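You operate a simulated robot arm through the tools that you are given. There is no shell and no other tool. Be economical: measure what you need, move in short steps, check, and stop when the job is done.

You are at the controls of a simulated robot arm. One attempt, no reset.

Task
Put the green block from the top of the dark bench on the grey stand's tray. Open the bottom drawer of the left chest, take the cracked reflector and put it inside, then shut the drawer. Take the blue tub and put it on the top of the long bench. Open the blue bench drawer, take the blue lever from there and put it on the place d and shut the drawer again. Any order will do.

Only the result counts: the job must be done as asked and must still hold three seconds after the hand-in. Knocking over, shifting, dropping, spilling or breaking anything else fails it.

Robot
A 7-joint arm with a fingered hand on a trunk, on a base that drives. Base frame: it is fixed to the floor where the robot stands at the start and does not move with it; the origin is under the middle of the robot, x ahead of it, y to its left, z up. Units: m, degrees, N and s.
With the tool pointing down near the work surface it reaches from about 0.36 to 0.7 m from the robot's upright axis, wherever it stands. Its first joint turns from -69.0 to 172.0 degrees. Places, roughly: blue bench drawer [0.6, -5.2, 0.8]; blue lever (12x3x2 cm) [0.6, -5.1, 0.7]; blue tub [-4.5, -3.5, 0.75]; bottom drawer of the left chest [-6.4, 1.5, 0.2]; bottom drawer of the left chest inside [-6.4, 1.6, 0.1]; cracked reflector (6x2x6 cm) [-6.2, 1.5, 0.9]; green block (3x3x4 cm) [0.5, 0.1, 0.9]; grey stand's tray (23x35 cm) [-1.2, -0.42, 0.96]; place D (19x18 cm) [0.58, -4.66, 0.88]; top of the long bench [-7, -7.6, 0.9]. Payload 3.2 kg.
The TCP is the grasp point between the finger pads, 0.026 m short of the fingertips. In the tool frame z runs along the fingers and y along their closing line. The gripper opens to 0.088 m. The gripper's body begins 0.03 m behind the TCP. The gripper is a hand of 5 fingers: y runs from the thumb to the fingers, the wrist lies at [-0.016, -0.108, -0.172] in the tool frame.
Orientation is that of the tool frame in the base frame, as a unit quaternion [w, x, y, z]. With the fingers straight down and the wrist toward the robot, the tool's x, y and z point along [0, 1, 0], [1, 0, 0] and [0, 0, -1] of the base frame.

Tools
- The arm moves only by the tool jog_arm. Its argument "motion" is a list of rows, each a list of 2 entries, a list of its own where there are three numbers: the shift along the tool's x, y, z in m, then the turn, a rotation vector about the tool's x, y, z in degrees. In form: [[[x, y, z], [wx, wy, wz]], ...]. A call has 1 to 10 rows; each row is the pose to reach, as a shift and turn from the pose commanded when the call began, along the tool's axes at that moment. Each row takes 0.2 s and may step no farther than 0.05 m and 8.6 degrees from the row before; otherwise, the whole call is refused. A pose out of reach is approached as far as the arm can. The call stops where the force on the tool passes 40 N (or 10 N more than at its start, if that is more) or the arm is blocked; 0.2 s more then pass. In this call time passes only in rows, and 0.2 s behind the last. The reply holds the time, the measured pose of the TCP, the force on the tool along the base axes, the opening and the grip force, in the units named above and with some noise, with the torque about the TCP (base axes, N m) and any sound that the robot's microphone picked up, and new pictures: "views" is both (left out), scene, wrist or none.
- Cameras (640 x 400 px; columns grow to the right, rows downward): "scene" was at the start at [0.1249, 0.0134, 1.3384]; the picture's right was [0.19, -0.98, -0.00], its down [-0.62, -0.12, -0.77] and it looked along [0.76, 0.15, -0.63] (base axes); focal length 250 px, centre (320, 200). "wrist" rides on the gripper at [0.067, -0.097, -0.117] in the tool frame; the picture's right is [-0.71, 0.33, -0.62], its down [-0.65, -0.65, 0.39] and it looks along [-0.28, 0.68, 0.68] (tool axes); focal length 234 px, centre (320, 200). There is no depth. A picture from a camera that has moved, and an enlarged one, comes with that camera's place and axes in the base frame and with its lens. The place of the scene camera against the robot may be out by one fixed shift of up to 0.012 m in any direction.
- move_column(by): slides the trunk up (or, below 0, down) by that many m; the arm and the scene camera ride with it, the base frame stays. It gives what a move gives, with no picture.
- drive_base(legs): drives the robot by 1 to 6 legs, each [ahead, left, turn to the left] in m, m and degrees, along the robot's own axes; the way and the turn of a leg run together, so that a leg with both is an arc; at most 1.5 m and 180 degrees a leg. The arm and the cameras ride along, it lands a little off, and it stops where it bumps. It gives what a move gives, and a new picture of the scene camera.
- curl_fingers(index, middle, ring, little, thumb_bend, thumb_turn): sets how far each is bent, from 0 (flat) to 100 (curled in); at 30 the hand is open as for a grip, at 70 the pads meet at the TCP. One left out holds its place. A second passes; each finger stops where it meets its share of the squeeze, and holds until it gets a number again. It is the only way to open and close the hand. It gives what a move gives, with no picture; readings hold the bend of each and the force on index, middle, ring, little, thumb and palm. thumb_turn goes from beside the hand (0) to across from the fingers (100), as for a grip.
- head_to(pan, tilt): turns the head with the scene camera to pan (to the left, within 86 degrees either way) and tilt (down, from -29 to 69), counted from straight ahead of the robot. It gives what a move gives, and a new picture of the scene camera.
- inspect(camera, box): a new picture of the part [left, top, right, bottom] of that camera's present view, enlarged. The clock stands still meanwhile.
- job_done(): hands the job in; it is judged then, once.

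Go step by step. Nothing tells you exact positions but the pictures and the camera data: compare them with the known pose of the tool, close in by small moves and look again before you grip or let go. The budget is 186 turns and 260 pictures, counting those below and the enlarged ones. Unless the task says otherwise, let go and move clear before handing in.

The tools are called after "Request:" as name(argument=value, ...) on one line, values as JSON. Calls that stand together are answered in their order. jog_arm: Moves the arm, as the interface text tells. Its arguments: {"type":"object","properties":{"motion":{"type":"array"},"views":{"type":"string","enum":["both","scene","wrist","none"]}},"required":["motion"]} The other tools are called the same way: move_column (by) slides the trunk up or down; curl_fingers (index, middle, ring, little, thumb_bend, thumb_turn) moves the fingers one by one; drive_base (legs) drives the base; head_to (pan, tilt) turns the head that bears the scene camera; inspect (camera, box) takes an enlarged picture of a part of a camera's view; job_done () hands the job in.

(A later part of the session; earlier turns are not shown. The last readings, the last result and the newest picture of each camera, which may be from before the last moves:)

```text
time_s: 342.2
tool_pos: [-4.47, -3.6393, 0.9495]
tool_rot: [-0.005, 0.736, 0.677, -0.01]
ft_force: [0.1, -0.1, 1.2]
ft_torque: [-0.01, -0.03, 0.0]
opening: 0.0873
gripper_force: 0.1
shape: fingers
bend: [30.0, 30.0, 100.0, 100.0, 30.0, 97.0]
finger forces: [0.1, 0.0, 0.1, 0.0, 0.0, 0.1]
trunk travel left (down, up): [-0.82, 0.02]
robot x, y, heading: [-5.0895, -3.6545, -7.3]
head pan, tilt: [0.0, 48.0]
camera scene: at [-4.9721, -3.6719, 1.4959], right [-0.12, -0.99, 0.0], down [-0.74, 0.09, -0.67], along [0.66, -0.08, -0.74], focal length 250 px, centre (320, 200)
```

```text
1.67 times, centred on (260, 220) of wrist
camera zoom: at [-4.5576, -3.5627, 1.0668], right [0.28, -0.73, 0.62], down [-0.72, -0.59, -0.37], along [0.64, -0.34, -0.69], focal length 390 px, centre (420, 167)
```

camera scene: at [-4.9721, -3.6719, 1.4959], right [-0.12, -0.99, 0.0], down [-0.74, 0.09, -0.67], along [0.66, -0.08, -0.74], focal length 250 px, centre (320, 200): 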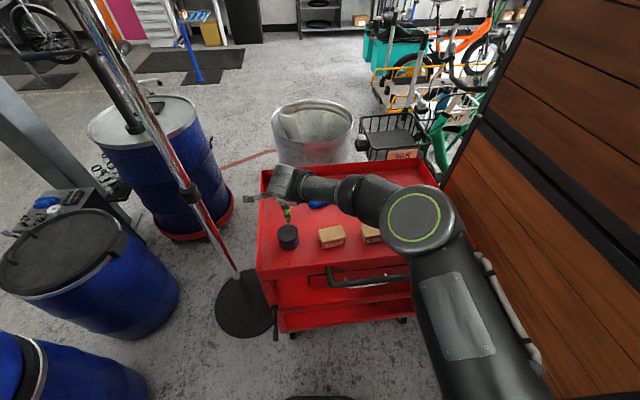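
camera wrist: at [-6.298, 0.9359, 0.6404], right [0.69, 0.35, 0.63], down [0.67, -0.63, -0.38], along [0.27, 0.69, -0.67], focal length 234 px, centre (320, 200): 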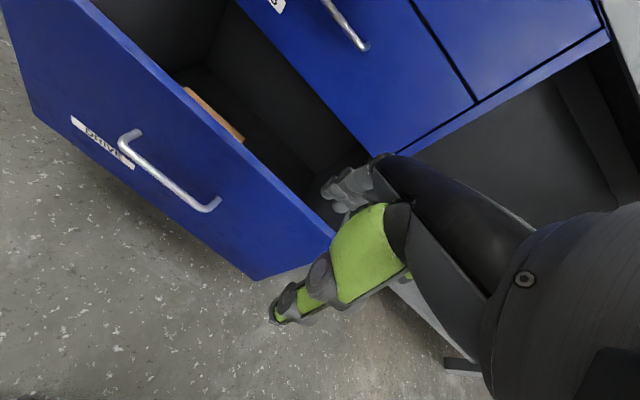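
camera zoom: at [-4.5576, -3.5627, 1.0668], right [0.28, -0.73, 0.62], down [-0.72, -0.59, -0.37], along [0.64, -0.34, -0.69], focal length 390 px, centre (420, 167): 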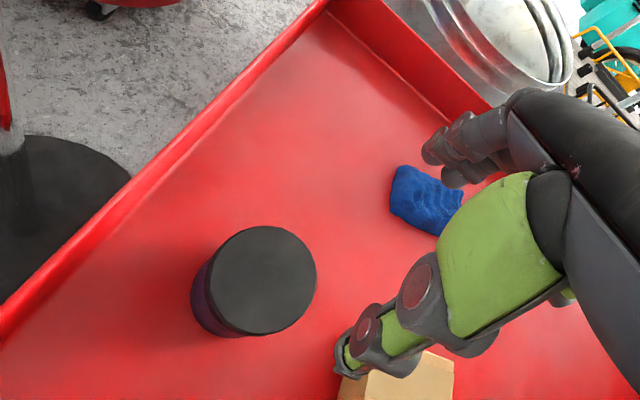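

Refined: tub at (-4.478, -3.618), lid top z≈0.805, diameter about 6.7 cm. I'll correct the position and come down partway.

Request:
jog_arm(motion=[[[0.0076, -0.005, 0.03], [0, 0, 0]], [[0.0152, -0.0103, 0.065], [0, 0, 0]], [[0.0152, -0.0103, 0.1], [0, 0, 0]]], views="none")

Request:
inspect(camera="wrist", box=[160, 120, 400, 320])

Request:
inspect(camera="scene", box=[230, 150, 390, 270])

```text
time_s: 343.0
tool_pos: [-4.48, -3.6226, 0.8499]
tool_rot: [-0.005, 0.736, 0.677, -0.01]
ft_force: [0.3, 0.4, 0.2]
ft_torque: [-0.01, -0.01, -0.02]
opening: 0.0873
gripper_force: 0.0
shape: fingers
bend: [30.0, 30.0, 100.0, 100.0, 30.0, 97.0]
finger forces: [0.0, 0.0, 0.0, 0.1, 0.0, 0.0]
trunk travel left (down, up): [-0.82, 0.02]
robot x, y, heading: [-5.0882, -3.6512, -7.5]
head pan, tilt: [0.0, 48.0]
```

```text
2.00 times, centred on (280, 220) of wrist
camera zoom: at [-4.5687, -3.5475, 0.9677], right [0.28, -0.73, 0.62], down [-0.72, -0.59, -0.37], along [0.64, -0.34, -0.69], focal length 468 px, centre (400, 160)
```

zoom: 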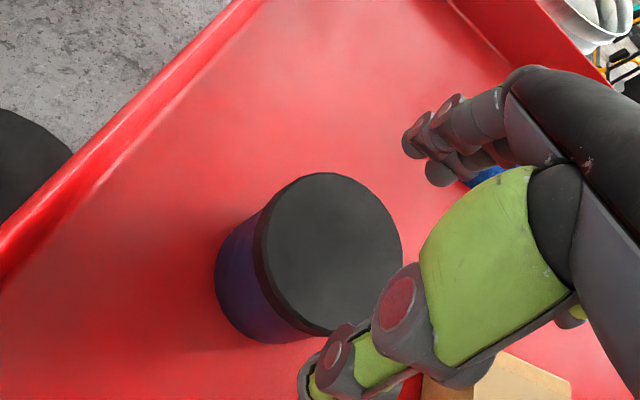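

```text
3.33 times, centred on (310, 210) of scene
camera zoom: at [-4.9714, -3.6718, 1.4958], right [-0.12, -0.99, 0.0], down [-0.74, 0.09, -0.67], along [0.66, -0.08, -0.74], focal length 832 px, centre (353, 167)
```

zoom: 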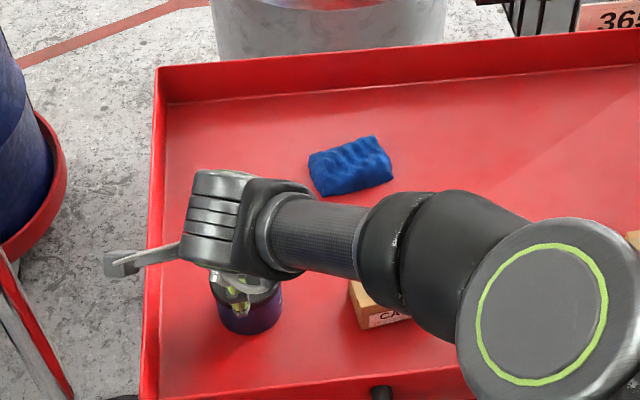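

The TCP is well centred on the tub. I'll descend to grip height.

Request:
jog_arm(motion=[[[0.003, 0, 0.02], [0, 0, 0]], [[0.004, 0, 0.04], [0, 0, 0]], [[0.004, 0, 0.055], [0, 0, 0]], [[0.004, 0, 0.065], [0, 0, 0]]], views="none")

Request:
inspect(camera="wrist", box=[160, 120, 400, 320])

```text
time_s: 344.0
tool_pos: [-4.4828, -3.6204, 0.7876]
tool_rot: [-0.003, 0.737, 0.676, -0.008]
ft_force: [2.7, 0.7, 11.8]
ft_torque: [-0.42, -0.12, 0.09]
opening: 0.0881
gripper_force: 6.4
shape: fingers
bend: [30.0, 30.0, 100.0, 100.0, 30.0, 97.0]
finger forces: [0.7, 0.0, 12.0, 0.0, 0.1, 0.0]
trunk travel left (down, up): [-0.82, 0.02]
robot x, y, heading: [-5.0914, -3.6516, -7.2]
head pan, tilt: [0.0, 48.0]
```

```text
2.00 times, centred on (280, 220) of wrist
camera zoom: at [-4.5712, -3.5452, 0.905], right [0.28, -0.73, 0.63], down [-0.71, -0.59, -0.37], along [0.64, -0.34, -0.69], focal length 468 px, centre (400, 160)
```

zoom: 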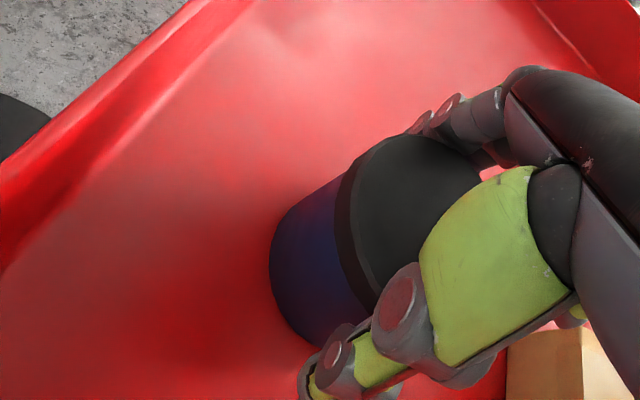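

The curled ring finger is resting on the lid again. I'll lift, open the ring finger alongside the others and come back down.

Request:
jog_arm(motion=[[[0, 0, -0.035], [0, 0, 0]], [[0, 0, -0.075], [0, 0, 0]]], views="none")

Request:
curl_fingers(ring=28, index=28, middle=28, thumb_bend=28)

Request:
jog_arm(motion=[[[0, 0, 0.03], [0, 0, 0]], [[0, 0, 0.055], [0, 0, 0]], [[0, 0, 0.07], [0, 0, 0]]], views="none")

Request:
inspect(camera="wrist", box=[160, 120, 400, 320])

```text
time_s: 344.6
tool_pos: [-4.4812, -3.6218, 0.8582]
tool_rot: [-0.005, 0.737, 0.676, -0.01]
ft_force: [0.1, -1.0, 0.2]
ft_torque: [-0.01, -0.02, 0.04]
opening: 0.088
gripper_force: 0.0
shape: fingers
bend: [30.0, 30.0, 100.0, 100.0, 30.0, 97.0]
finger forces: [0.1, 0.0, 0.1, 0.0, 0.0, 0.1]
trunk travel left (down, up): [-0.82, 0.02]
robot x, y, heading: [-5.092, -3.6567, -7.1]
head pan, tilt: [0.0, 48.0]
```

```text
time_s: 345.6
tool_pos: [-4.4806, -3.6215, 0.8575]
tool_rot: [-0.005, 0.737, 0.676, -0.011]
ft_force: [-0.5, 1.1, -0.4]
ft_torque: [-0.01, -0.02, 0.01]
opening: 0.0914
gripper_force: 0.2
shape: fingers
bend: [28.0, 28.0, 28.0, 100.0, 28.0, 97.0]
finger forces: [0.1, 0.1, 0.1, 0.0, 0.0, 0.0]
trunk travel left (down, up): [-0.82, 0.02]
robot x, y, heading: [-5.0915, -3.6561, -7.1]
head pan, tilt: [0.0, 48.0]
```

```text
time_s: 346.4
tool_pos: [-4.4817, -3.6206, 0.7902]
tool_rot: [-0.005, 0.737, 0.676, -0.009]
ft_force: [-0.4, 0.0, -0.9]
ft_torque: [0.0, 0.03, -0.01]
opening: 0.0917
gripper_force: 0.0
shape: fingers
bend: [28.0, 28.0, 28.0, 100.0, 28.0, 97.0]
finger forces: [0.0, 0.0, 0.0, 0.1, 0.0, 0.0]
trunk travel left (down, up): [-0.82, 0.02]
robot x, y, heading: [-5.0909, -3.6547, -7.3]
head pan, tilt: [0.0, 48.0]
```

```text
2.00 times, centred on (280, 220) of wrist
camera zoom: at [-4.5698, -3.5454, 0.9074], right [0.28, -0.73, 0.62], down [-0.71, -0.59, -0.37], along [0.64, -0.34, -0.69], focal length 468 px, centre (400, 160)
```

zoom: 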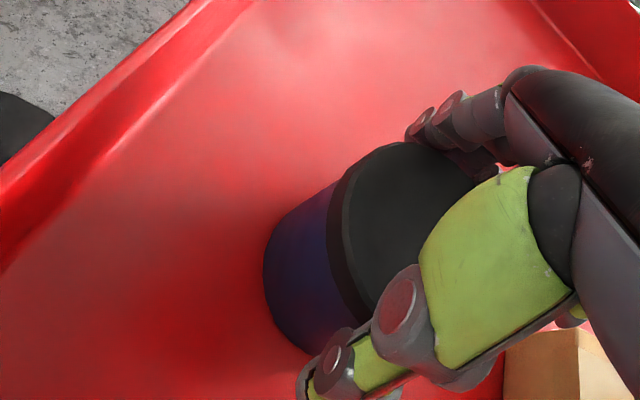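

Clear now. I'll go down 5 mm and close on the tub.

Request:
jog_arm(motion=[[[0, 0, 0.005], [0, 0, 0]]], views="none")

Request:
curl_fingers(index=48, middle=48, ring=40, thumb_bend=48)

Request:
curl_fingers(index=56, middle=56, ring=48, thumb_bend=56)

Request:
inspect(camera="wrist", box=[160, 120, 400, 320])

```text
time_s: 346.8
tool_pos: [-4.4823, -3.6196, 0.7849]
tool_rot: [-0.004, 0.737, 0.676, -0.01]
ft_force: [-0.5, -0.3, -0.4]
ft_torque: [-0.01, 0.0, 0.02]
opening: 0.0914
gripper_force: 0.1
shape: fingers
bend: [28.0, 28.0, 28.0, 100.0, 28.0, 97.0]
finger forces: [0.0, 0.1, 0.0, 0.0, 0.0, 0.0]
trunk travel left (down, up): [-0.82, 0.02]
robot x, y, heading: [-5.0899, -3.6527, -7.5]
head pan, tilt: [0.0, 48.0]
```

```text
time_s: 347.8
tool_pos: [-4.481, -3.6202, 0.7856]
tool_rot: [-0.004, 0.737, 0.676, -0.009]
ft_force: [0.5, -0.1, 5.2]
ft_torque: [-0.02, -0.12, 0.0]
opening: 0.0807
gripper_force: 19.2
shape: fingers
bend: [36.0, 45.0, 40.0, 100.0, 35.0, 97.0]
finger forces: [17.1, 2.5, 0.0, 0.0, 19.5, 0.0]
trunk travel left (down, up): [-0.82, 0.02]
robot x, y, heading: [-5.0927, -3.6503, -7.1]
head pan, tilt: [0.0, 48.0]
```

```text
time_s: 348.8
tool_pos: [-4.4823, -3.6205, 0.7865]
tool_rot: [-0.004, 0.736, 0.676, -0.01]
ft_force: [0.3, -0.9, 8.0]
ft_torque: [0.02, -0.3, 0.01]
opening: 0.0813
gripper_force: 29.1
shape: fingers
bend: [36.0, 47.0, 48.0, 100.0, 36.0, 96.0]
finger forces: [20.5, 8.3, 0.1, 0.0, 29.4, 0.1]
trunk travel left (down, up): [-0.82, 0.02]
robot x, y, heading: [-5.0945, -3.6513, -7.2]
head pan, tilt: [0.0, 48.0]
```

```text
2.00 times, centred on (280, 220) of wrist
camera zoom: at [-4.5714, -3.5454, 0.9036], right [0.28, -0.73, 0.62], down [-0.71, -0.59, -0.37], along [0.64, -0.34, -0.69], focal length 468 px, centre (400, 160)
```

zoom: 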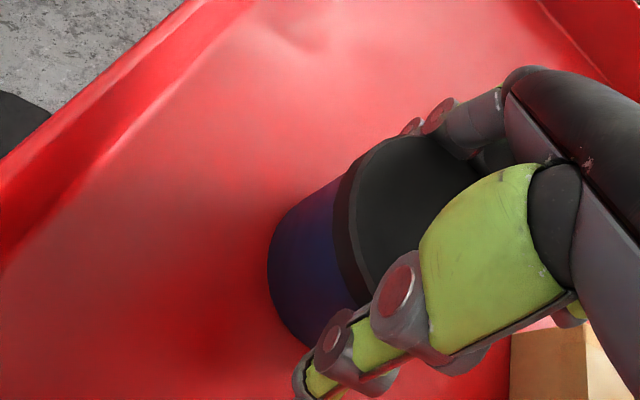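

The tub is gripped firmly. I'll lift it and check.

Request:
jog_arm(motion=[[[0, 0, -0.02], [0, 0, 0]], [[0, 0, -0.06], [0, 0, 0]], [[0, 0, -0.1], [0, 0, 0]], [[0, 0, -0.14], [0, 0, 0]], [[0, 0, -0.18], [0, 0, 0]]])

```text
time_s: 350.0
tool_pos: [-4.4762, -3.6186, 0.9632]
tool_rot: [-0.005, 0.737, 0.676, -0.012]
ft_force: [-0.7, 0.4, -2.1]
ft_torque: [-0.01, -0.01, 0.0]
opening: 0.0807
gripper_force: 26.9
shape: fingers
bend: [36.0, 47.0, 48.0, 100.0, 37.0, 96.0]
finger forces: [18.1, 7.7, 0.0, 0.0, 27.8, 0.1]
trunk travel left (down, up): [-0.82, 0.02]
robot x, y, heading: [-5.0857, -3.6536, -7.0]
head pan, tilt: [0.0, 48.0]
camera scene: at [-4.9725, -3.672, 1.4958], right [-0.12, -0.99, 0.0], down [-0.74, 0.09, -0.67], along [0.66, -0.08, -0.74], focal length 250 px, centre (320, 200)
camera wrist: at [-4.5664, -3.5446, 1.0818], right [0.28, -0.73, 0.62], down [-0.72, -0.59, -0.37], along [0.64, -0.34, -0.69], focal length 234 px, centre (320, 200)
```

scene: 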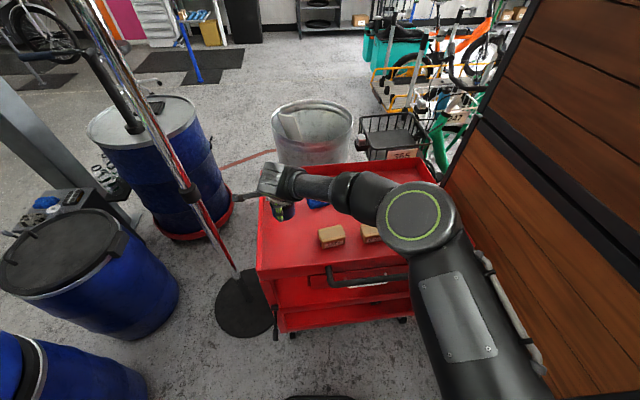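
wrist: 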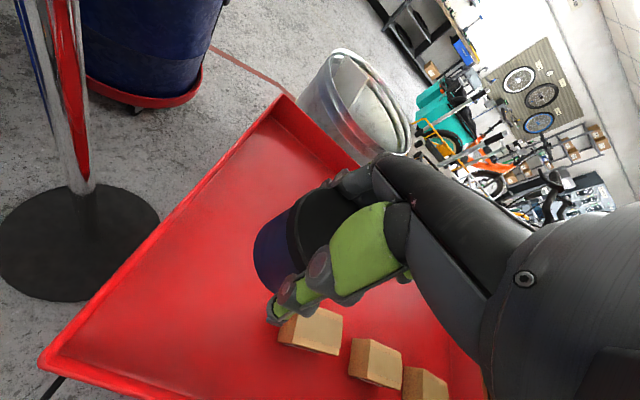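

The tub is held. I'll retract the hand over the trolley rim toward me, back off a little, and turn right to face south.

Request:
jog_arm(motion=[[[0, -0.04, -0.02], [0, 0, 0]], [[0, -0.08, -0.05], [0, 0, 0]], [[0, -0.12, -0.08], [0, 0, 0]], [[0, -0.16, -0.1], [0, 0, 0]], [[0, -0.2, -0.1], [0, 0, 0]], [[0, -0.22, -0.1], [0, 0, 0]]], views="none")

Request:
drive_base(legs=[[-0.12, 0, 0], [0, 0, -83], [0.1, -0.4, 0]])

Request:
head_to(pan=-10, tilt=15)

```text
time_s: 351.4
tool_pos: [-4.6948, -3.5983, 1.0703]
tool_rot: [-0.005, 0.737, 0.675, -0.011]
ft_force: [0.6, 0.3, -2.7]
ft_torque: [0.02, -0.03, 0.02]
opening: 0.0804
gripper_force: 27.0
shape: fingers
bend: [36.0, 47.0, 48.0, 100.0, 37.0, 96.0]
finger forces: [18.3, 7.7, 0.1, 0.0, 27.5, 0.1]
trunk travel left (down, up): [-0.82, 0.02]
robot x, y, heading: [-5.0916, -3.6533, -7.2]
head pan, tilt: [0.0, 48.0]
```

```text
time_s: 358.4
tool_pos: [-5.5136, -4.1202, 1.0697]
tool_rot: [-0.01, 1.0, 0.009, -0.005]
ft_force: [0.4, -0.6, -2.0]
ft_torque: [0.01, -0.02, -0.02]
opening: 0.0798
gripper_force: 26.6
shape: fingers
bend: [36.0, 47.0, 48.0, 100.0, 38.0, 96.0]
finger forces: [18.2, 7.6, 0.0, 0.0, 27.2, 0.0]
trunk travel left (down, up): [-0.82, 0.02]
robot x, y, heading: [-5.6101, -3.7301, -91.2]
head pan, tilt: [0.0, 48.0]
camera scene: at [-5.6212, -3.863, 1.4958], right [-1.0, 0.02, 0.0], down [0.02, 0.74, -0.67], along [-0.01, -0.67, -0.74], focal length 250 px, centre (320, 200)
```

scene: 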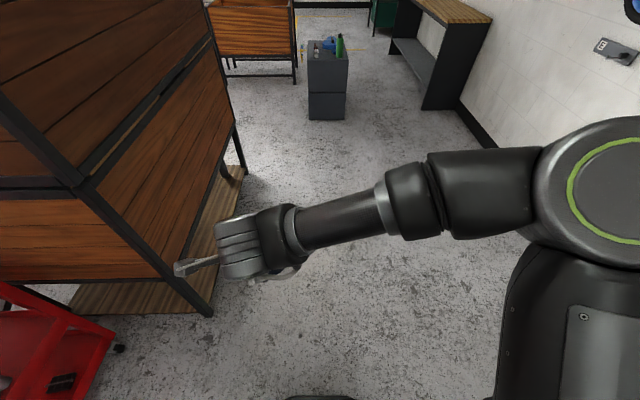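

```text
time_s: 359.3
tool_pos: [-5.5147, -4.1204, 1.0689]
tool_rot: [-0.01, 1.0, 0.009, -0.004]
ft_force: [0.3, 0.2, -2.0]
ft_torque: [0.0, 0.01, -0.01]
opening: 0.0797
gripper_force: 26.5
shape: fingers
bend: [36.0, 47.0, 48.0, 100.0, 38.0, 96.0]
finger forces: [18.1, 7.5, 0.1, 0.1, 27.0, 0.0]
trunk travel left (down, up): [-0.82, 0.02]
robot x, y, heading: [-5.61, -3.7271, -91.0]
head pan, tilt: [-10.0, 15.0]
camera scene: at [-5.6378, -3.8759, 1.5468], right [-0.98, 0.19, 0.0], down [0.05, 0.26, -0.97], along [-0.19, -0.95, -0.26], focal length 250 px, centre (320, 200)
```

scene: 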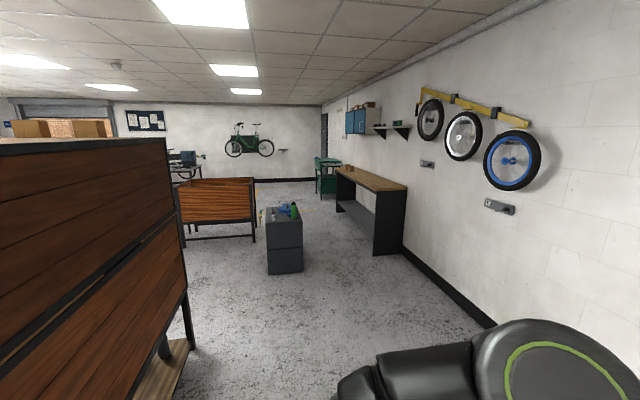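

The long bench's front edge runs along x≈-6.85 from y≈-6.6 to -8.2 and its near part looks empty. I'll drive there and turn to face it.

Request:
drive_base(legs=[[0, 0, 1], [1.0, -0.2, 0], [1.0, -0.5, 0], [1.3, -0.02, 0]])

Request:
head_to(pan=-80, tilt=30)

```text
time_s: 376.4
tool_pos: [-6.2343, -7.4168, 1.0686]
tool_rot: [-0.011, 1.0, 0.025, -0.005]
ft_force: [-0.4, 0.6, -1.9]
ft_torque: [0.01, -0.04, -0.02]
opening: 0.0798
gripper_force: 26.8
shape: fingers
bend: [36.0, 47.0, 48.0, 100.0, 38.0, 96.0]
finger forces: [18.2, 7.8, 0.1, 0.0, 26.9, 0.0]
trunk travel left (down, up): [-0.82, 0.02]
robot x, y, heading: [-6.3395, -7.0311, -89.4]
head pan, tilt: [-10.0, 15.0]
camera scene: at [-6.3655, -7.1768, 1.5468], right [-0.99, 0.16, 0.0], down [0.04, 0.26, -0.97], along [-0.16, -0.95, -0.26], focal length 250 px, centre (320, 200)
```

scene: 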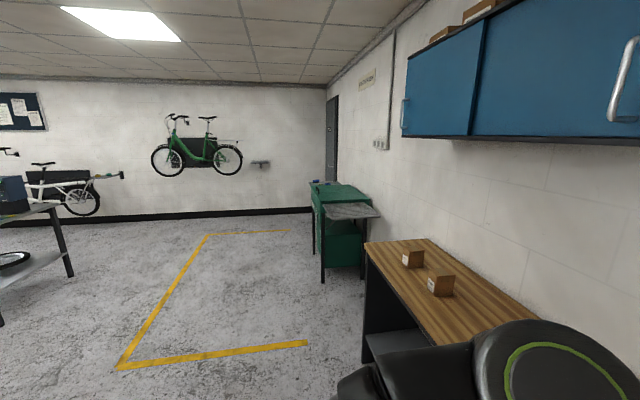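

```text
time_s: 377.8
tool_pos: [-6.2344, -7.4168, 1.0691]
tool_rot: [-0.01, 1.0, 0.024, -0.005]
ft_force: [-0.5, 0.2, -2.3]
ft_torque: [-0.02, 0.03, 0.01]
opening: 0.0798
gripper_force: 25.8
shape: fingers
bend: [36.0, 47.0, 48.0, 100.0, 38.0, 96.0]
finger forces: [18.2, 7.7, 0.1, 0.1, 27.0, 0.1]
trunk travel left (down, up): [-0.82, 0.02]
robot x, y, heading: [-6.3415, -7.0319, -89.6]
head pan, tilt: [-80.0, 30.0]
camera scene: at [-6.439, -7.1014, 1.5227], right [-0.18, 0.98, 0.0], down [0.49, 0.09, -0.87], along [-0.85, -0.16, -0.5], focal length 250 px, centre (320, 200)
```

scene: 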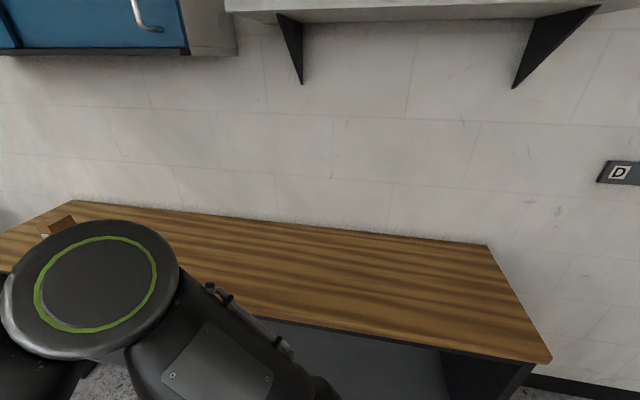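

The bench near me is clear. I'll turn right to face it.

Request:
drive_base(legs=[[0, 0, -90]])

Request:
head_to(pan=10, tilt=42)

```text
time_s: 382.0
tool_pos: [-6.7277, -7.1407, 1.0687]
tool_rot: [-0.01, 0.728, -0.686, 0.005]
ft_force: [-0.6, 0.4, -1.8]
ft_torque: [-0.01, -0.01, 0.03]
opening: 0.0793
gripper_force: 26.2
shape: fingers
bend: [36.0, 47.0, 48.0, 100.0, 38.0, 96.0]
finger forces: [17.8, 7.5, 0.1, 0.2, 26.5, 0.0]
trunk travel left (down, up): [-0.82, 0.02]
robot x, y, heading: [-6.3417, -7.0299, -178.6]
head pan, tilt: [-80.0, 30.0]
camera scene: at [-6.4184, -6.9466, 1.5226], right [0.98, 0.19, 0.0], down [0.1, -0.49, -0.87], along [-0.17, 0.85, -0.5], focal length 250 px, centre (320, 200)
```

scene: 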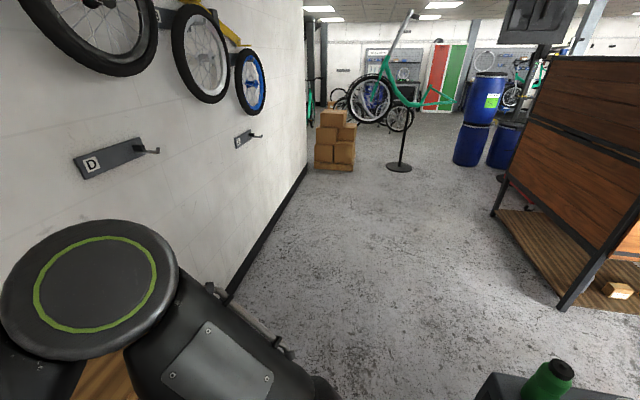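

```text
time_s: 383.7
tool_pos: [-6.7263, -7.1409, 1.0684]
tool_rot: [-0.01, 0.727, -0.687, 0.003]
ft_force: [-0.4, -0.6, -1.8]
ft_torque: [0.02, -0.02, 0.0]
opening: 0.0794
gripper_force: 26.0
shape: fingers
bend: [36.0, 47.0, 48.0, 100.0, 38.0, 96.0]
finger forces: [17.9, 7.4, 0.1, 0.0, 26.5, 0.0]
trunk travel left (down, up): [-0.82, 0.02]
robot x, y, heading: [-6.3459, -7.0277, -179.0]
head pan, tilt: [10.0, 42.0]
camera scene: at [-6.4831, -7.0513, 1.5043], right [-0.19, 0.98, 0.0], down [0.66, 0.13, -0.74], along [-0.73, -0.14, -0.67], focal length 250 px, centre (320, 200)
```

scene: 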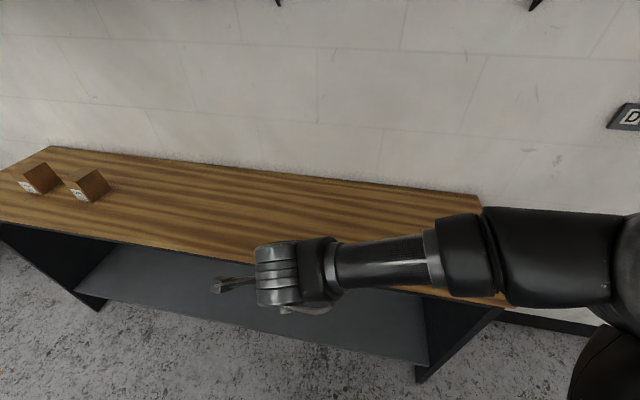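

Bench is clear below. I'll extend the hand to about x=-7.0 over the bench and lower toward z≈0.98.

Request:
jog_arm(motion=[[[-0.003, 0.045, 0.01], [0, 0, 0]], [[-0.005, 0.09, 0.02], [0, 0, 0]], [[-0.008, 0.135, 0.03], [0, 0, 0]], [[-0.01, 0.18, 0.05], [0, 0, 0]], [[-0.013, 0.225, 0.07], [0, 0, 0]], [[-0.015, 0.27, 0.085], [0, 0, 0]]])

Request:
inspect(camera="scene", box=[200, 140, 400, 280])

```text
time_s: 385.1
tool_pos: [-6.9957, -7.1432, 0.9789]
tool_rot: [-0.012, 0.729, -0.684, 0.005]
ft_force: [-0.4, -0.1, -2.0]
ft_torque: [-0.03, -0.03, -0.01]
opening: 0.0792
gripper_force: 26.5
shape: fingers
bend: [36.0, 47.0, 48.0, 100.0, 38.0, 96.0]
finger forces: [18.0, 7.6, 0.3, 0.1, 26.5, 0.1]
trunk travel left (down, up): [-0.82, 0.02]
robot x, y, heading: [-6.3453, -7.0294, -179.0]
head pan, tilt: [10.0, 42.0]
camera scene: at [-6.4853, -7.0528, 1.5041], right [-0.19, 0.98, 0.0], down [0.66, 0.13, -0.74], along [-0.73, -0.14, -0.67], focal length 250 px, centre (320, 200)
camera wrist: at [-6.8965, -7.2053, 1.097], right [-0.39, 0.68, 0.62], down [0.62, 0.69, -0.37], along [-0.68, 0.24, -0.69], focal length 234 px, centre (320, 200)
```

scene: 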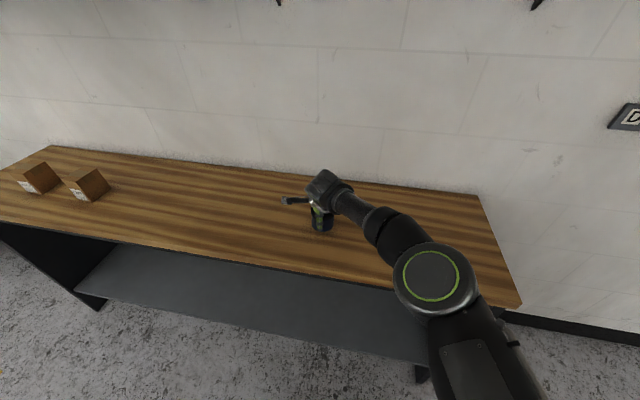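
wrist: 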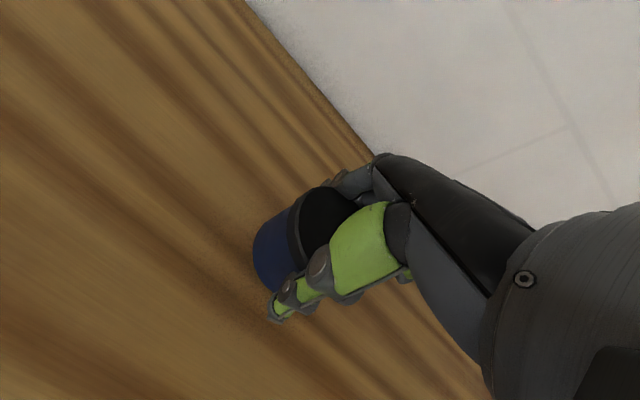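

```text
2.86 times, centred on (300, 210) of scene
camera zoom: at [-6.4853, -7.0528, 1.5041], right [-0.19, 0.98, 0.0], down [0.66, 0.13, -0.74], along [-0.73, -0.14, -0.67], focal length 713 px, centre (377, 171)
```

zoom: 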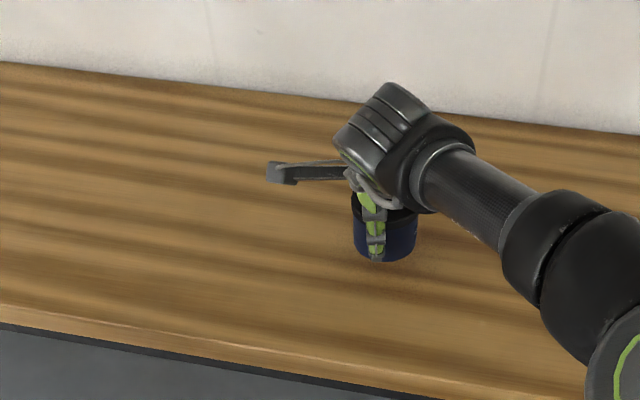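

The tub is a few centimetres above the bench. I'll step down until contact.

Request:
jog_arm(motion=[[[0, 0, 0.008], [0, 0, 0]], [[0, 0, 0.014], [0, 0, 0]]], views="none")

Request:
jog_arm(motion=[[[0, 0, 0.006], [0, 0, 0]]], views="none")

Request:
jog_arm(motion=[[[0, 0, 0.005], [0, 0, 0]]], views="none")

Request:
jog_arm(motion=[[[0, 0, 0.004], [0, 0, 0]]], views="none")

Request:
inspect(camera="scene", box=[270, 160, 370, 250])

```text
time_s: 385.7
tool_pos: [-6.9948, -7.1393, 0.9669]
tool_rot: [-0.011, 0.727, -0.686, 0.004]
ft_force: [0.4, -0.3, -2.8]
ft_torque: [-0.03, 0.0, 0.0]
opening: 0.0791
gripper_force: 25.9
shape: fingers
bend: [36.0, 47.0, 48.0, 100.0, 38.0, 96.0]
finger forces: [17.9, 7.5, 0.2, 0.0, 26.5, 0.0]
trunk travel left (down, up): [-0.82, 0.02]
robot x, y, heading: [-6.3408, -7.0321, -178.8]
head pan, tilt: [10.0, 42.0]
```

```text
time_s: 386.1
tool_pos: [-6.9958, -7.142, 0.9595]
tool_rot: [-0.01, 0.727, -0.686, 0.004]
ft_force: [-0.7, 0.5, -2.6]
ft_torque: [-0.01, 0.0, -0.01]
opening: 0.0788
gripper_force: 26.0
shape: fingers
bend: [36.0, 47.0, 48.0, 100.0, 38.0, 96.0]
finger forces: [17.9, 7.6, 0.2, 0.0, 26.5, 0.0]
trunk travel left (down, up): [-0.82, 0.02]
robot x, y, heading: [-6.3413, -7.0294, -178.8]
head pan, tilt: [10.0, 42.0]
```

```text
time_s: 386.5
tool_pos: [-6.9955, -7.141, 0.9541]
tool_rot: [-0.01, 0.728, -0.686, 0.004]
ft_force: [0.5, -0.2, -1.6]
ft_torque: [0.02, 0.01, 0.02]
opening: 0.0792
gripper_force: 26.1
shape: fingers
bend: [36.0, 47.0, 48.0, 100.0, 38.0, 96.0]
finger forces: [17.9, 7.5, 0.2, 0.0, 26.5, 0.0]
trunk travel left (down, up): [-0.82, 0.02]
robot x, y, heading: [-6.3409, -7.0314, -179.0]
head pan, tilt: [10.0, 42.0]
```

```text
time_s: 386.9
tool_pos: [-6.9942, -7.1406, 0.9504]
tool_rot: [-0.01, 0.728, -0.686, 0.004]
ft_force: [-1.0, 0.2, 3.4]
ft_torque: [0.03, 0.17, 0.06]
opening: 0.0792
gripper_force: 27.0
shape: fingers
bend: [36.0, 47.0, 48.0, 100.0, 38.0, 96.0]
finger forces: [19.1, 8.3, 0.2, 0.0, 27.1, 0.0]
trunk travel left (down, up): [-0.82, 0.02]
robot x, y, heading: [-6.343, -7.0329, -179.1]
head pan, tilt: [10.0, 42.0]
```

```text
4.44 times, centred on (320, 205) of scene
camera zoom: at [-6.4819, -7.0514, 1.5046], right [-0.19, 0.98, 0.0], down [0.66, 0.13, -0.74], along [-0.73, -0.14, -0.67], focal length 1110 px, centre (320, 178)
```

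zoom: 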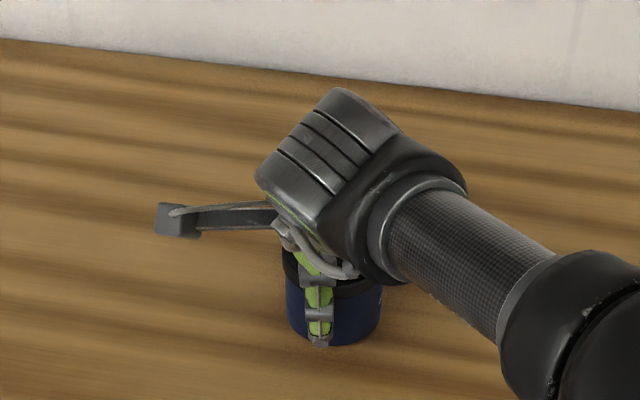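

The tub has touched the bench. I'll press 1 mm more and open gradually.

Request:
jog_arm(motion=[[[0, 0, 0.001], [0, 0, 0]]], views="none")

Request:
curl_fingers(index=32, middle=36, ring=36, thumb_bend=32)

Request:
curl_fingers(index=26, middle=26, ring=26, thumb_bend=26)

Request:
inspect(camera="wrist", box=[160, 120, 400, 320])

```text
time_s: 387.3
tool_pos: [-6.994, -7.1416, 0.9505]
tool_rot: [-0.009, 0.727, -0.686, 0.003]
ft_force: [-0.1, -0.9, 7.6]
ft_torque: [-0.01, 0.32, 0.04]
opening: 0.0793
gripper_force: 28.6
shape: fingers
bend: [36.0, 47.0, 48.0, 100.0, 38.0, 96.0]
finger forces: [20.4, 8.8, 0.1, 0.0, 27.4, 0.1]
trunk travel left (down, up): [-0.82, 0.02]
robot x, y, heading: [-6.342, -7.0316, -179.1]
head pan, tilt: [10.0, 42.0]
```

```text
time_s: 388.3
tool_pos: [-6.9939, -7.1413, 0.9486]
tool_rot: [-0.01, 0.727, -0.686, 0.004]
ft_force: [-0.8, -2.1, 1.5]
ft_torque: [0.06, 0.01, 0.0]
opening: 0.0855
gripper_force: 1.6
shape: fingers
bend: [31.0, 36.0, 36.0, 100.0, 32.0, 97.0]
finger forces: [1.8, 0.0, 0.0, 0.1, 0.8, 0.0]
trunk travel left (down, up): [-0.82, 0.02]
robot x, y, heading: [-6.3423, -7.0287, -178.9]
head pan, tilt: [10.0, 42.0]
```

```text
time_s: 389.3
tool_pos: [-6.9938, -7.1397, 0.9483]
tool_rot: [-0.011, 0.727, -0.686, 0.003]
ft_force: [1.1, 0.8, 0.7]
ft_torque: [-0.05, 0.0, -0.01]
opening: 0.0955
gripper_force: 0.1
shape: fingers
bend: [26.0, 26.0, 26.0, 100.0, 26.0, 97.0]
finger forces: [0.0, 0.0, 0.0, 0.1, 0.1, 0.0]
trunk travel left (down, up): [-0.82, 0.02]
robot x, y, heading: [-6.3429, -7.0328, -178.9]
head pan, tilt: [10.0, 42.0]
```

```text
2.00 times, centred on (280, 220) of wrist
camera zoom: at [-6.8953, -7.2037, 1.0664], right [-0.39, 0.68, 0.62], down [0.62, 0.69, -0.37], along [-0.68, 0.25, -0.69], focal length 468 px, centre (400, 160)
```

zoom: 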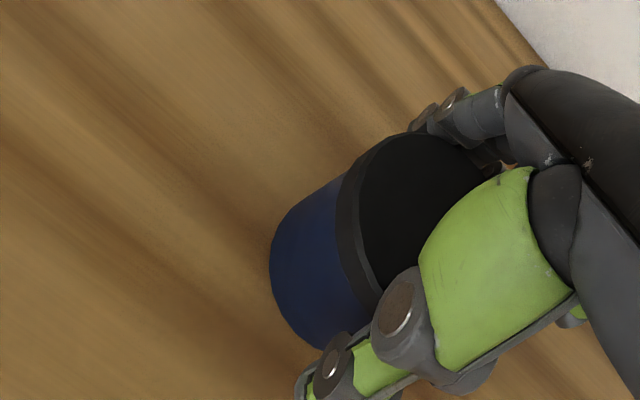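

The tub stands free on the bench. I'll lift straight up and check.

Request:
jog_arm(motion=[[[0, 0, -0.02], [0, 0, 0]], [[0, 0, -0.05], [0, 0, 0]], [[0, 0, -0.09], [0, 0, 0]], [[0, 0, -0.13], [0, 0, 0]], [[0, -0.04, -0.14], [0, 0, 0]], [[0, -0.085, -0.14], [0, 0, 0]], [[0, -0.13, -0.14], [0, 0, 0]], [[0, -0.175, -0.14], [0, 0, 0]], [[0, -0.22, -0.14], [0, 0, 0]]], views="scene")

```text
time_s: 391.3
tool_pos: [-6.7749, -7.1306, 1.0945]
tool_rot: [-0.01, 0.726, -0.687, 0.004]
ft_force: [1.4, -1.0, 0.3]
ft_torque: [-0.03, 0.05, 0.0]
opening: 0.0953
gripper_force: 0.1
shape: fingers
bend: [26.0, 26.0, 26.0, 100.0, 26.0, 97.0]
finger forces: [0.0, 0.1, 0.1, 0.1, 0.0, 0.0]
trunk travel left (down, up): [-0.82, 0.02]
robot x, y, heading: [-6.3398, -7.0281, -179.1]
head pan, tilt: [10.0, 42.0]
camera scene: at [-6.4806, -7.0511, 1.5046], right [-0.19, 0.98, 0.0], down [0.66, 0.13, -0.74], along [-0.73, -0.14, -0.67], focal length 250 px, centre (320, 200)
```

scene: 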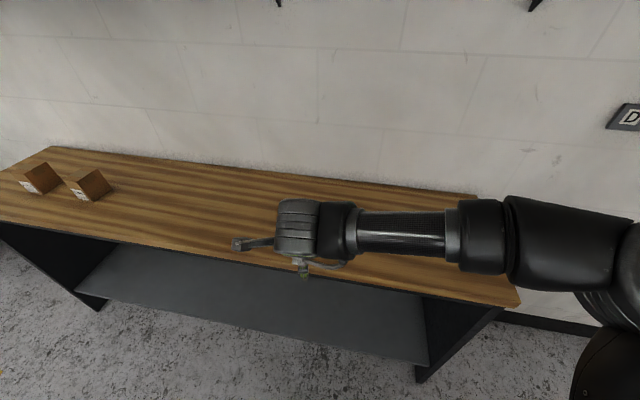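

The forearm hides the tub for now; I'll see it as I turn. The last job is the lever at (0.6, -5.1). I'll back off, check the tub, turn to face east and look at the route.

Request:
drive_base(legs=[[-0.35, 0, 0], [0, 0, 90]])

Request:
head_to(pan=-80, tilt=30)

Request:
head_to(pan=80, tilt=15)

```text
time_s: 393.1
tool_pos: [-6.5975, -7.1394, 1.0915]
tool_rot: [-0.012, 0.733, -0.681, 0.005]
ft_force: [0.6, 0.0, -0.5]
ft_torque: [0.03, -0.04, -0.05]
opening: 0.0954
gripper_force: 0.1
shape: fingers
bend: [26.0, 26.0, 26.0, 100.0, 26.0, 97.0]
finger forces: [0.0, 0.0, 0.0, 0.1, 0.1, 0.0]
trunk travel left (down, up): [-0.82, 0.02]
robot x, y, heading: [-6.1629, -7.033, -178.0]
head pan, tilt: [10.0, 42.0]
stopped in leg 1: the robot was blocked; the commanded pose is now the measured one
camera scene: at [-6.3056, -7.0542, 1.5039], right [-0.21, 0.98, 0.0], down [0.66, 0.14, -0.74], along [-0.72, -0.15, -0.67], focal length 250 px, centre (320, 200)
```

scene: 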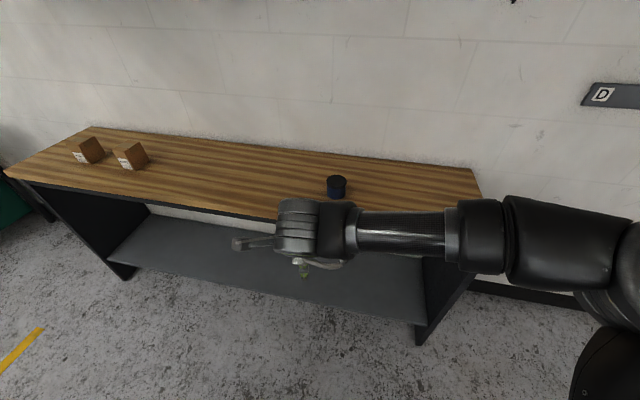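

```text
time_s: 394.8
tool_pos: [-6.593, -7.1379, 1.0935]
tool_rot: [-0.01, 0.732, -0.681, 0.004]
ft_force: [-0.2, -0.6, 0.1]
ft_torque: [-0.04, -0.01, -0.02]
opening: 0.0956
gripper_force: 0.1
shape: fingers
bend: [26.0, 26.0, 26.0, 100.0, 26.0, 97.0]
finger forces: [0.0, 0.1, 0.0, 0.0, 0.0, 0.1]
trunk travel left (down, up): [-0.82, 0.02]
robot x, y, heading: [-6.159, -7.0381, -178.2]
head pan, tilt: [-80.0, 30.0]
camera scene: at [-6.2386, -6.9478, 1.5227], right [0.98, 0.21, 0.0], down [0.1, -0.49, -0.87], along [-0.18, 0.85, -0.5], focal length 250 px, centre (320, 200)
```

scene: 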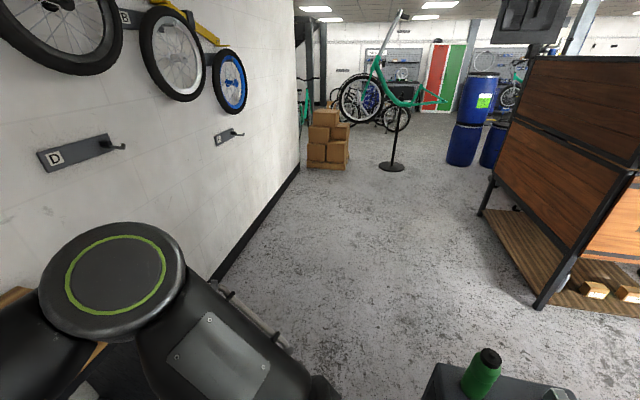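

```text
time_s: 397.3
tool_pos: [-6.5948, -7.1393, 1.0936]
tool_rot: [-0.011, 0.732, -0.681, 0.003]
ft_force: [-0.5, -0.3, 0.3]
ft_torque: [0.05, -0.02, 0.01]
opening: 0.0954
gripper_force: 0.0
shape: fingers
bend: [26.0, 26.0, 26.0, 100.0, 26.0, 97.0]
finger forces: [0.0, 0.1, 0.0, 0.0, 0.0, 0.1]
trunk travel left (down, up): [-0.82, 0.02]
robot x, y, heading: [-6.1613, -7.03, -177.8]
head pan, tilt: [80.0, 15.0]
camera scene: at [-6.2327, -7.1287, 1.5469], right [-0.99, 0.14, 0.0], down [0.04, 0.26, -0.97], along [-0.13, -0.96, -0.26], focal length 250 px, centre (320, 200)
```

scene: 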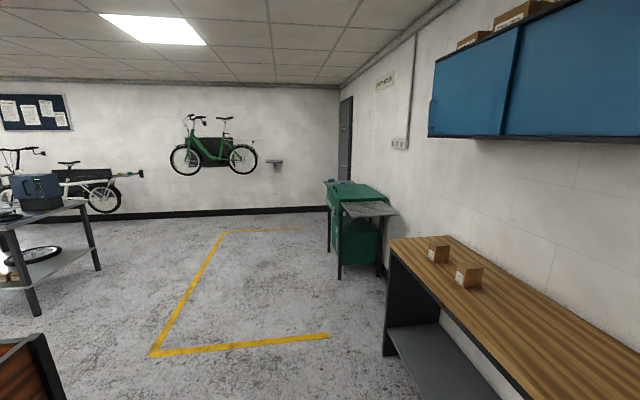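

The tub is confirmed standing on the long bench. The robot bumped lightly when backing, probably on the grey cabinet, so I'll pull away from it. I'll return by the known route, driving backwards north while facing south.

Request:
drive_base(legs=[[0.16, 0, 0], [0, 0, 88], [-1.25, 0.02, 0], [-1.0, 0.5, 0], [-1.0, 0.2, 0]])

```text
time_s: 418.4
tool_pos: [-5.5237, -4.2398, 1.0928]
tool_rot: [-0.01, 0.999, 0.032, -0.005]
ft_force: [-0.1, 1.1, -0.4]
ft_torque: [-0.03, 0.02, 0.01]
opening: 0.0953
gripper_force: 0.0
shape: fingers
bend: [26.0, 26.0, 26.0, 100.0, 26.0, 97.0]
finger forces: [0.1, 0.1, 0.0, 0.0, 0.0, 0.0]
trunk travel left (down, up): [-0.82, 0.02]
robot x, y, heading: [-5.6242, -3.8031, -88.3]
head pan, tilt: [80.0, 15.0]
camera scene: at [-5.5422, -3.8724, 1.5469], right [-0.15, -0.99, 0.0], down [-0.26, 0.04, -0.97], along [0.96, -0.14, -0.26], focal length 250 px, centre (320, 200)
```

scene: 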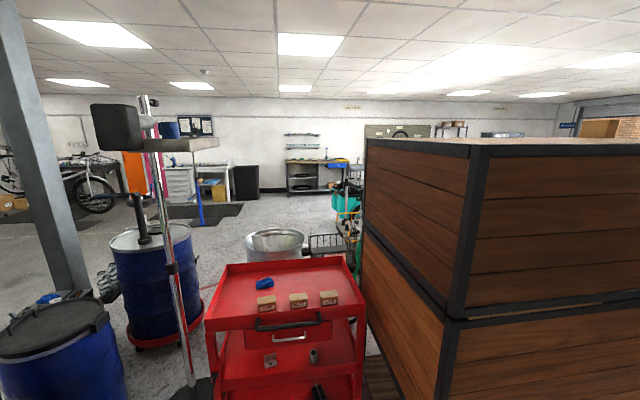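

I'm back beside the trolley. I'll close the hand, retract slightly, lower the trunk, and retrace the narrow passage backwards.

Request:
curl_fingers(index=70, middle=70, ring=70, little=70, thumb_bend=60)

Request:
jog_arm(motion=[[[0, -0.04, -0.02], [0, 0, 0]], [[0, -0.075, -0.033], [0, 0, 0]]], views="none")

Request:
move_column(by=-0.4)

Request:
move_column(by=-0.4)

Request:
drive_base(legs=[[0, 0, -2.4], [-0.153, 0.534, 0]])

```text
time_s: 419.4
tool_pos: [-5.5246, -4.2399, 1.092]
tool_rot: [-0.01, 0.999, 0.032, -0.005]
ft_force: [0.6, 0.0, -0.3]
ft_torque: [-0.01, -0.02, -0.01]
opening: 0.0144
gripper_force: 0.0
shape: fingers
bend: [70.0, 70.0, 70.0, 70.0, 60.0, 97.0]
finger forces: [0.0, 0.0, 0.0, 0.0, 0.1, 0.0]
trunk travel left (down, up): [-0.82, 0.02]
robot x, y, heading: [-5.6307, -3.8024, -88.4]
head pan, tilt: [80.0, 15.0]
```

```text
time_s: 420.0
tool_pos: [-5.5306, -4.164, 1.1286]
tool_rot: [-0.011, 0.999, 0.032, -0.004]
ft_force: [-0.2, -0.5, 0.1]
ft_torque: [0.02, 0.01, -0.02]
opening: 0.0143
gripper_force: 0.1
shape: fingers
bend: [70.0, 70.0, 70.0, 70.0, 60.0, 97.0]
finger forces: [0.0, 0.0, 0.0, 0.0, 0.0, 0.0]
trunk travel left (down, up): [-0.82, 0.02]
robot x, y, heading: [-5.627, -3.8084, -88.3]
head pan, tilt: [80.0, 15.0]
```

```text
time_s: 423.8
tool_pos: [-5.5299, -4.1653, 0.7283]
tool_rot: [-0.011, 0.999, 0.033, -0.004]
ft_force: [-0.4, 0.6, 0.5]
ft_torque: [-0.03, -0.02, -0.03]
opening: 0.0143
gripper_force: 0.0
shape: fingers
bend: [70.0, 70.0, 70.0, 70.0, 60.0, 97.0]
finger forces: [0.1, 0.0, 0.1, 0.0, 0.0, 0.1]
trunk travel left (down, up): [-0.42, 0.42]
robot x, y, heading: [-5.6223, -3.8034, -88.2]
head pan, tilt: [80.0, 15.0]
```

```text
time_s: 427.6
tool_pos: [-5.5308, -4.1665, 0.3277]
tool_rot: [-0.011, 0.999, 0.033, -0.004]
ft_force: [0.0, -0.9, 1.0]
ft_torque: [0.0, -0.01, -0.02]
opening: 0.0142
gripper_force: 0.0
shape: fingers
bend: [70.0, 70.0, 70.0, 70.0, 60.0, 97.0]
finger forces: [0.1, 0.0, 0.0, 0.0, 0.0, 0.0]
trunk travel left (down, up): [-0.02, 0.82]
robot x, y, heading: [-5.6292, -3.8069, -88.4]
head pan, tilt: [80.0, 15.0]
```

```text
time_s: 431.2
tool_pos: [-5.0061, -4.0228, 0.3285]
tool_rot: [-0.01, 1.0, 0.01, -0.005]
ft_force: [-0.8, 0.2, 0.1]
ft_torque: [-0.02, -0.01, 0.02]
opening: 0.0142
gripper_force: 0.1
shape: fingers
bend: [70.0, 70.0, 70.0, 70.0, 60.0, 97.0]
finger forces: [0.1, 0.0, 0.0, 0.0, 0.0, 0.1]
trunk travel left (down, up): [-0.02, 0.82]
robot x, y, heading: [-5.0865, -3.6585, -90.8]
head pan, tilt: [80.0, 15.0]
camera scene: at [-5.0054, -3.7295, 0.7469], right [-0.19, -0.98, 0.0], down [-0.25, 0.05, -0.97], along [0.95, -0.18, -0.26], focal length 250 px, centre (320, 200)
```

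scene: 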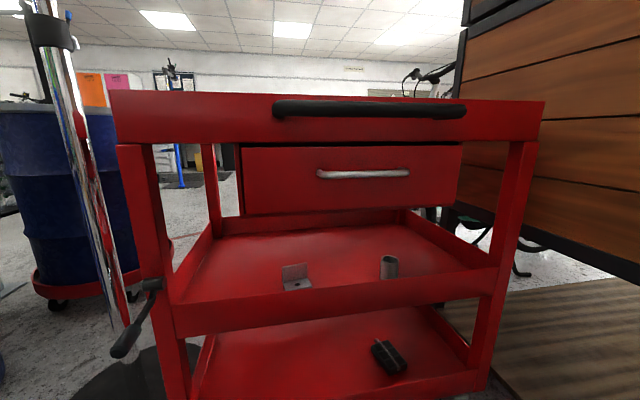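

Positioned exactly as on the way in. I'll reverse the same legs.

Request:
drive_base(legs=[[-0.3, 0, 0], [-0.21, -0.11, 0], [-0.24, -0.11, 0], [-0.2, 0.02, 0], [-0.7, 0, 0], [-0.4, 0.6, 0]])

```text
time_s: 444.3
tool_pos: [-4.5836, -1.9637, 0.3282]
tool_rot: [-0.011, 1.0, 0.011, -0.004]
ft_force: [-1.2, 0.0, 1.1]
ft_torque: [0.02, -0.02, -0.02]
opening: 0.0143
gripper_force: 0.1
shape: fingers
bend: [70.0, 70.0, 70.0, 70.0, 60.0, 97.0]
finger forces: [0.0, 0.0, 0.0, 0.0, 0.0, 0.1]
trunk travel left (down, up): [-0.02, 0.82]
robot x, y, heading: [-4.6687, -1.5968, -90.9]
head pan, tilt: [80.0, 15.0]
camera scene: at [-4.5857, -1.6698, 0.7469], right [-0.19, -0.98, 0.0], down [-0.25, 0.05, -0.97], along [0.95, -0.18, -0.26], focal length 250 px, centre (320, 200)
```

scene: 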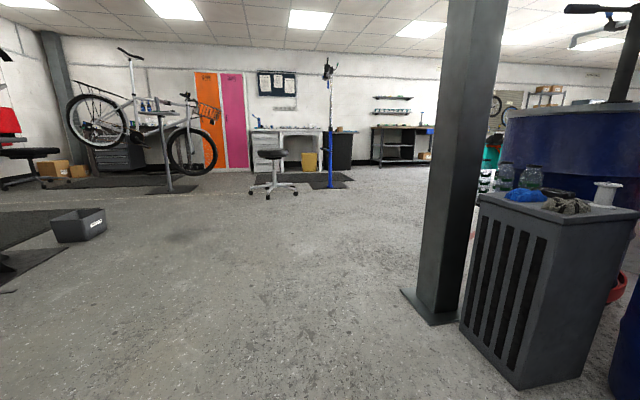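

Through safely. Next I'll drive north a bit, turn east, and follow the open floor to about (-2.4, -3.3).

Request:
drive_base(legs=[[-0.5, 0, 0], [0, 0, 91], [1.5, 0, 0], [0.75, 0, 0], [0, -1.5, 0], [0, -0.8, 0]])

Request:
move_column(by=0.4)

Request:
move_column(by=0.3)

Request:
head_to(pan=-20, tilt=12)

```text
time_s: 472.9
tool_pos: [-2.0398, -3.333, 0.3302]
tool_rot: [-0.004, 0.692, 0.722, -0.01]
ft_force: [0.7, -0.4, -0.6]
ft_torque: [0.02, -0.01, 0.02]
opening: 0.0142
gripper_force: 0.0
shape: fingers
bend: [70.0, 70.0, 70.0, 70.0, 60.0, 97.0]
finger forces: [0.0, 0.0, 0.1, 0.0, 0.0, 0.0]
trunk travel left (down, up): [-0.02, 0.82]
robot x, y, heading: [-2.3992, -3.4199, 0.6]
head pan, tilt: [80.0, 15.0]
camera scene: at [-2.3448, -3.333, 0.7469], right [0.99, -0.17, 0.0], down [-0.04, -0.26, -0.97], along [0.16, 0.95, -0.26], focal length 250 px, centre (320, 200)
```

scene: 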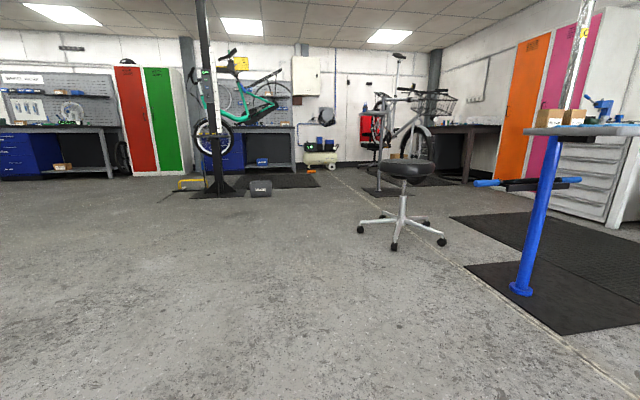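

```text
time_s: 476.7
tool_pos: [-2.0407, -3.3335, 0.7273]
tool_rot: [-0.004, 0.692, 0.721, -0.011]
ft_force: [0.3, 0.1, 0.0]
ft_torque: [-0.04, -0.01, 0.01]
opening: 0.0142
gripper_force: 0.0
shape: fingers
bend: [70.0, 70.0, 70.0, 70.0, 60.0, 97.0]
finger forces: [0.0, 0.1, 0.1, 0.1, 0.1, 0.0]
trunk travel left (down, up): [-0.42, 0.42]
robot x, y, heading: [-2.4019, -3.4195, 0.2]
head pan, tilt: [80.0, 15.0]
```

```text
time_s: 479.7
tool_pos: [-2.04, -3.3336, 1.0286]
tool_rot: [-0.004, 0.692, 0.721, -0.011]
ft_force: [0.5, 0.6, -0.5]
ft_torque: [0.01, 0.0, 0.0]
opening: 0.0144
gripper_force: 0.1
shape: fingers
bend: [70.0, 70.0, 70.0, 70.0, 60.0, 97.0]
finger forces: [0.0, 0.0, 0.0, 0.1, 0.0, 0.0]
trunk travel left (down, up): [-0.72, 0.12]
robot x, y, heading: [-2.399, -3.4223, 0.2]
head pan, tilt: [80.0, 15.0]
```

```text
time_s: 481.5
tool_pos: [-2.0385, -3.3334, 1.0278]
tool_rot: [-0.004, 0.692, 0.722, -0.011]
ft_force: [0.3, -0.7, -0.3]
ft_torque: [-0.02, -0.05, 0.03]
opening: 0.0141
gripper_force: 0.1
shape: fingers
bend: [70.0, 70.0, 70.0, 70.0, 60.0, 97.0]
finger forces: [0.0, 0.1, 0.0, 0.0, 0.0, 0.1]
trunk travel left (down, up): [-0.72, 0.12]
robot x, y, heading: [-2.4009, -3.424, 0.2]
head pan, tilt: [-20.0, 12.0]
camera scene: at [-2.2729, -3.4566, 1.4518], right [-0.34, -0.94, 0.0], down [-0.2, 0.07, -0.98], along [0.92, -0.33, -0.21], focal length 250 px, centre (320, 200)
```

scene: 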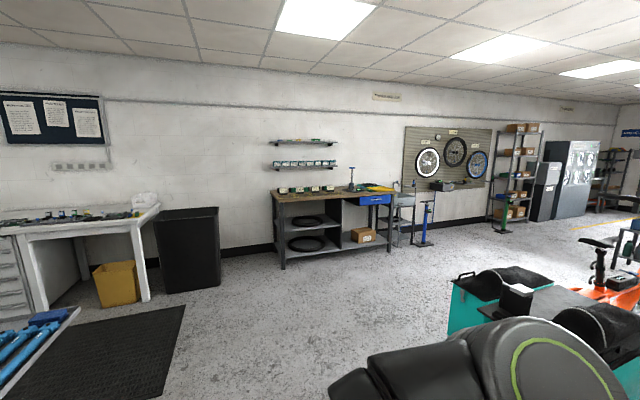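

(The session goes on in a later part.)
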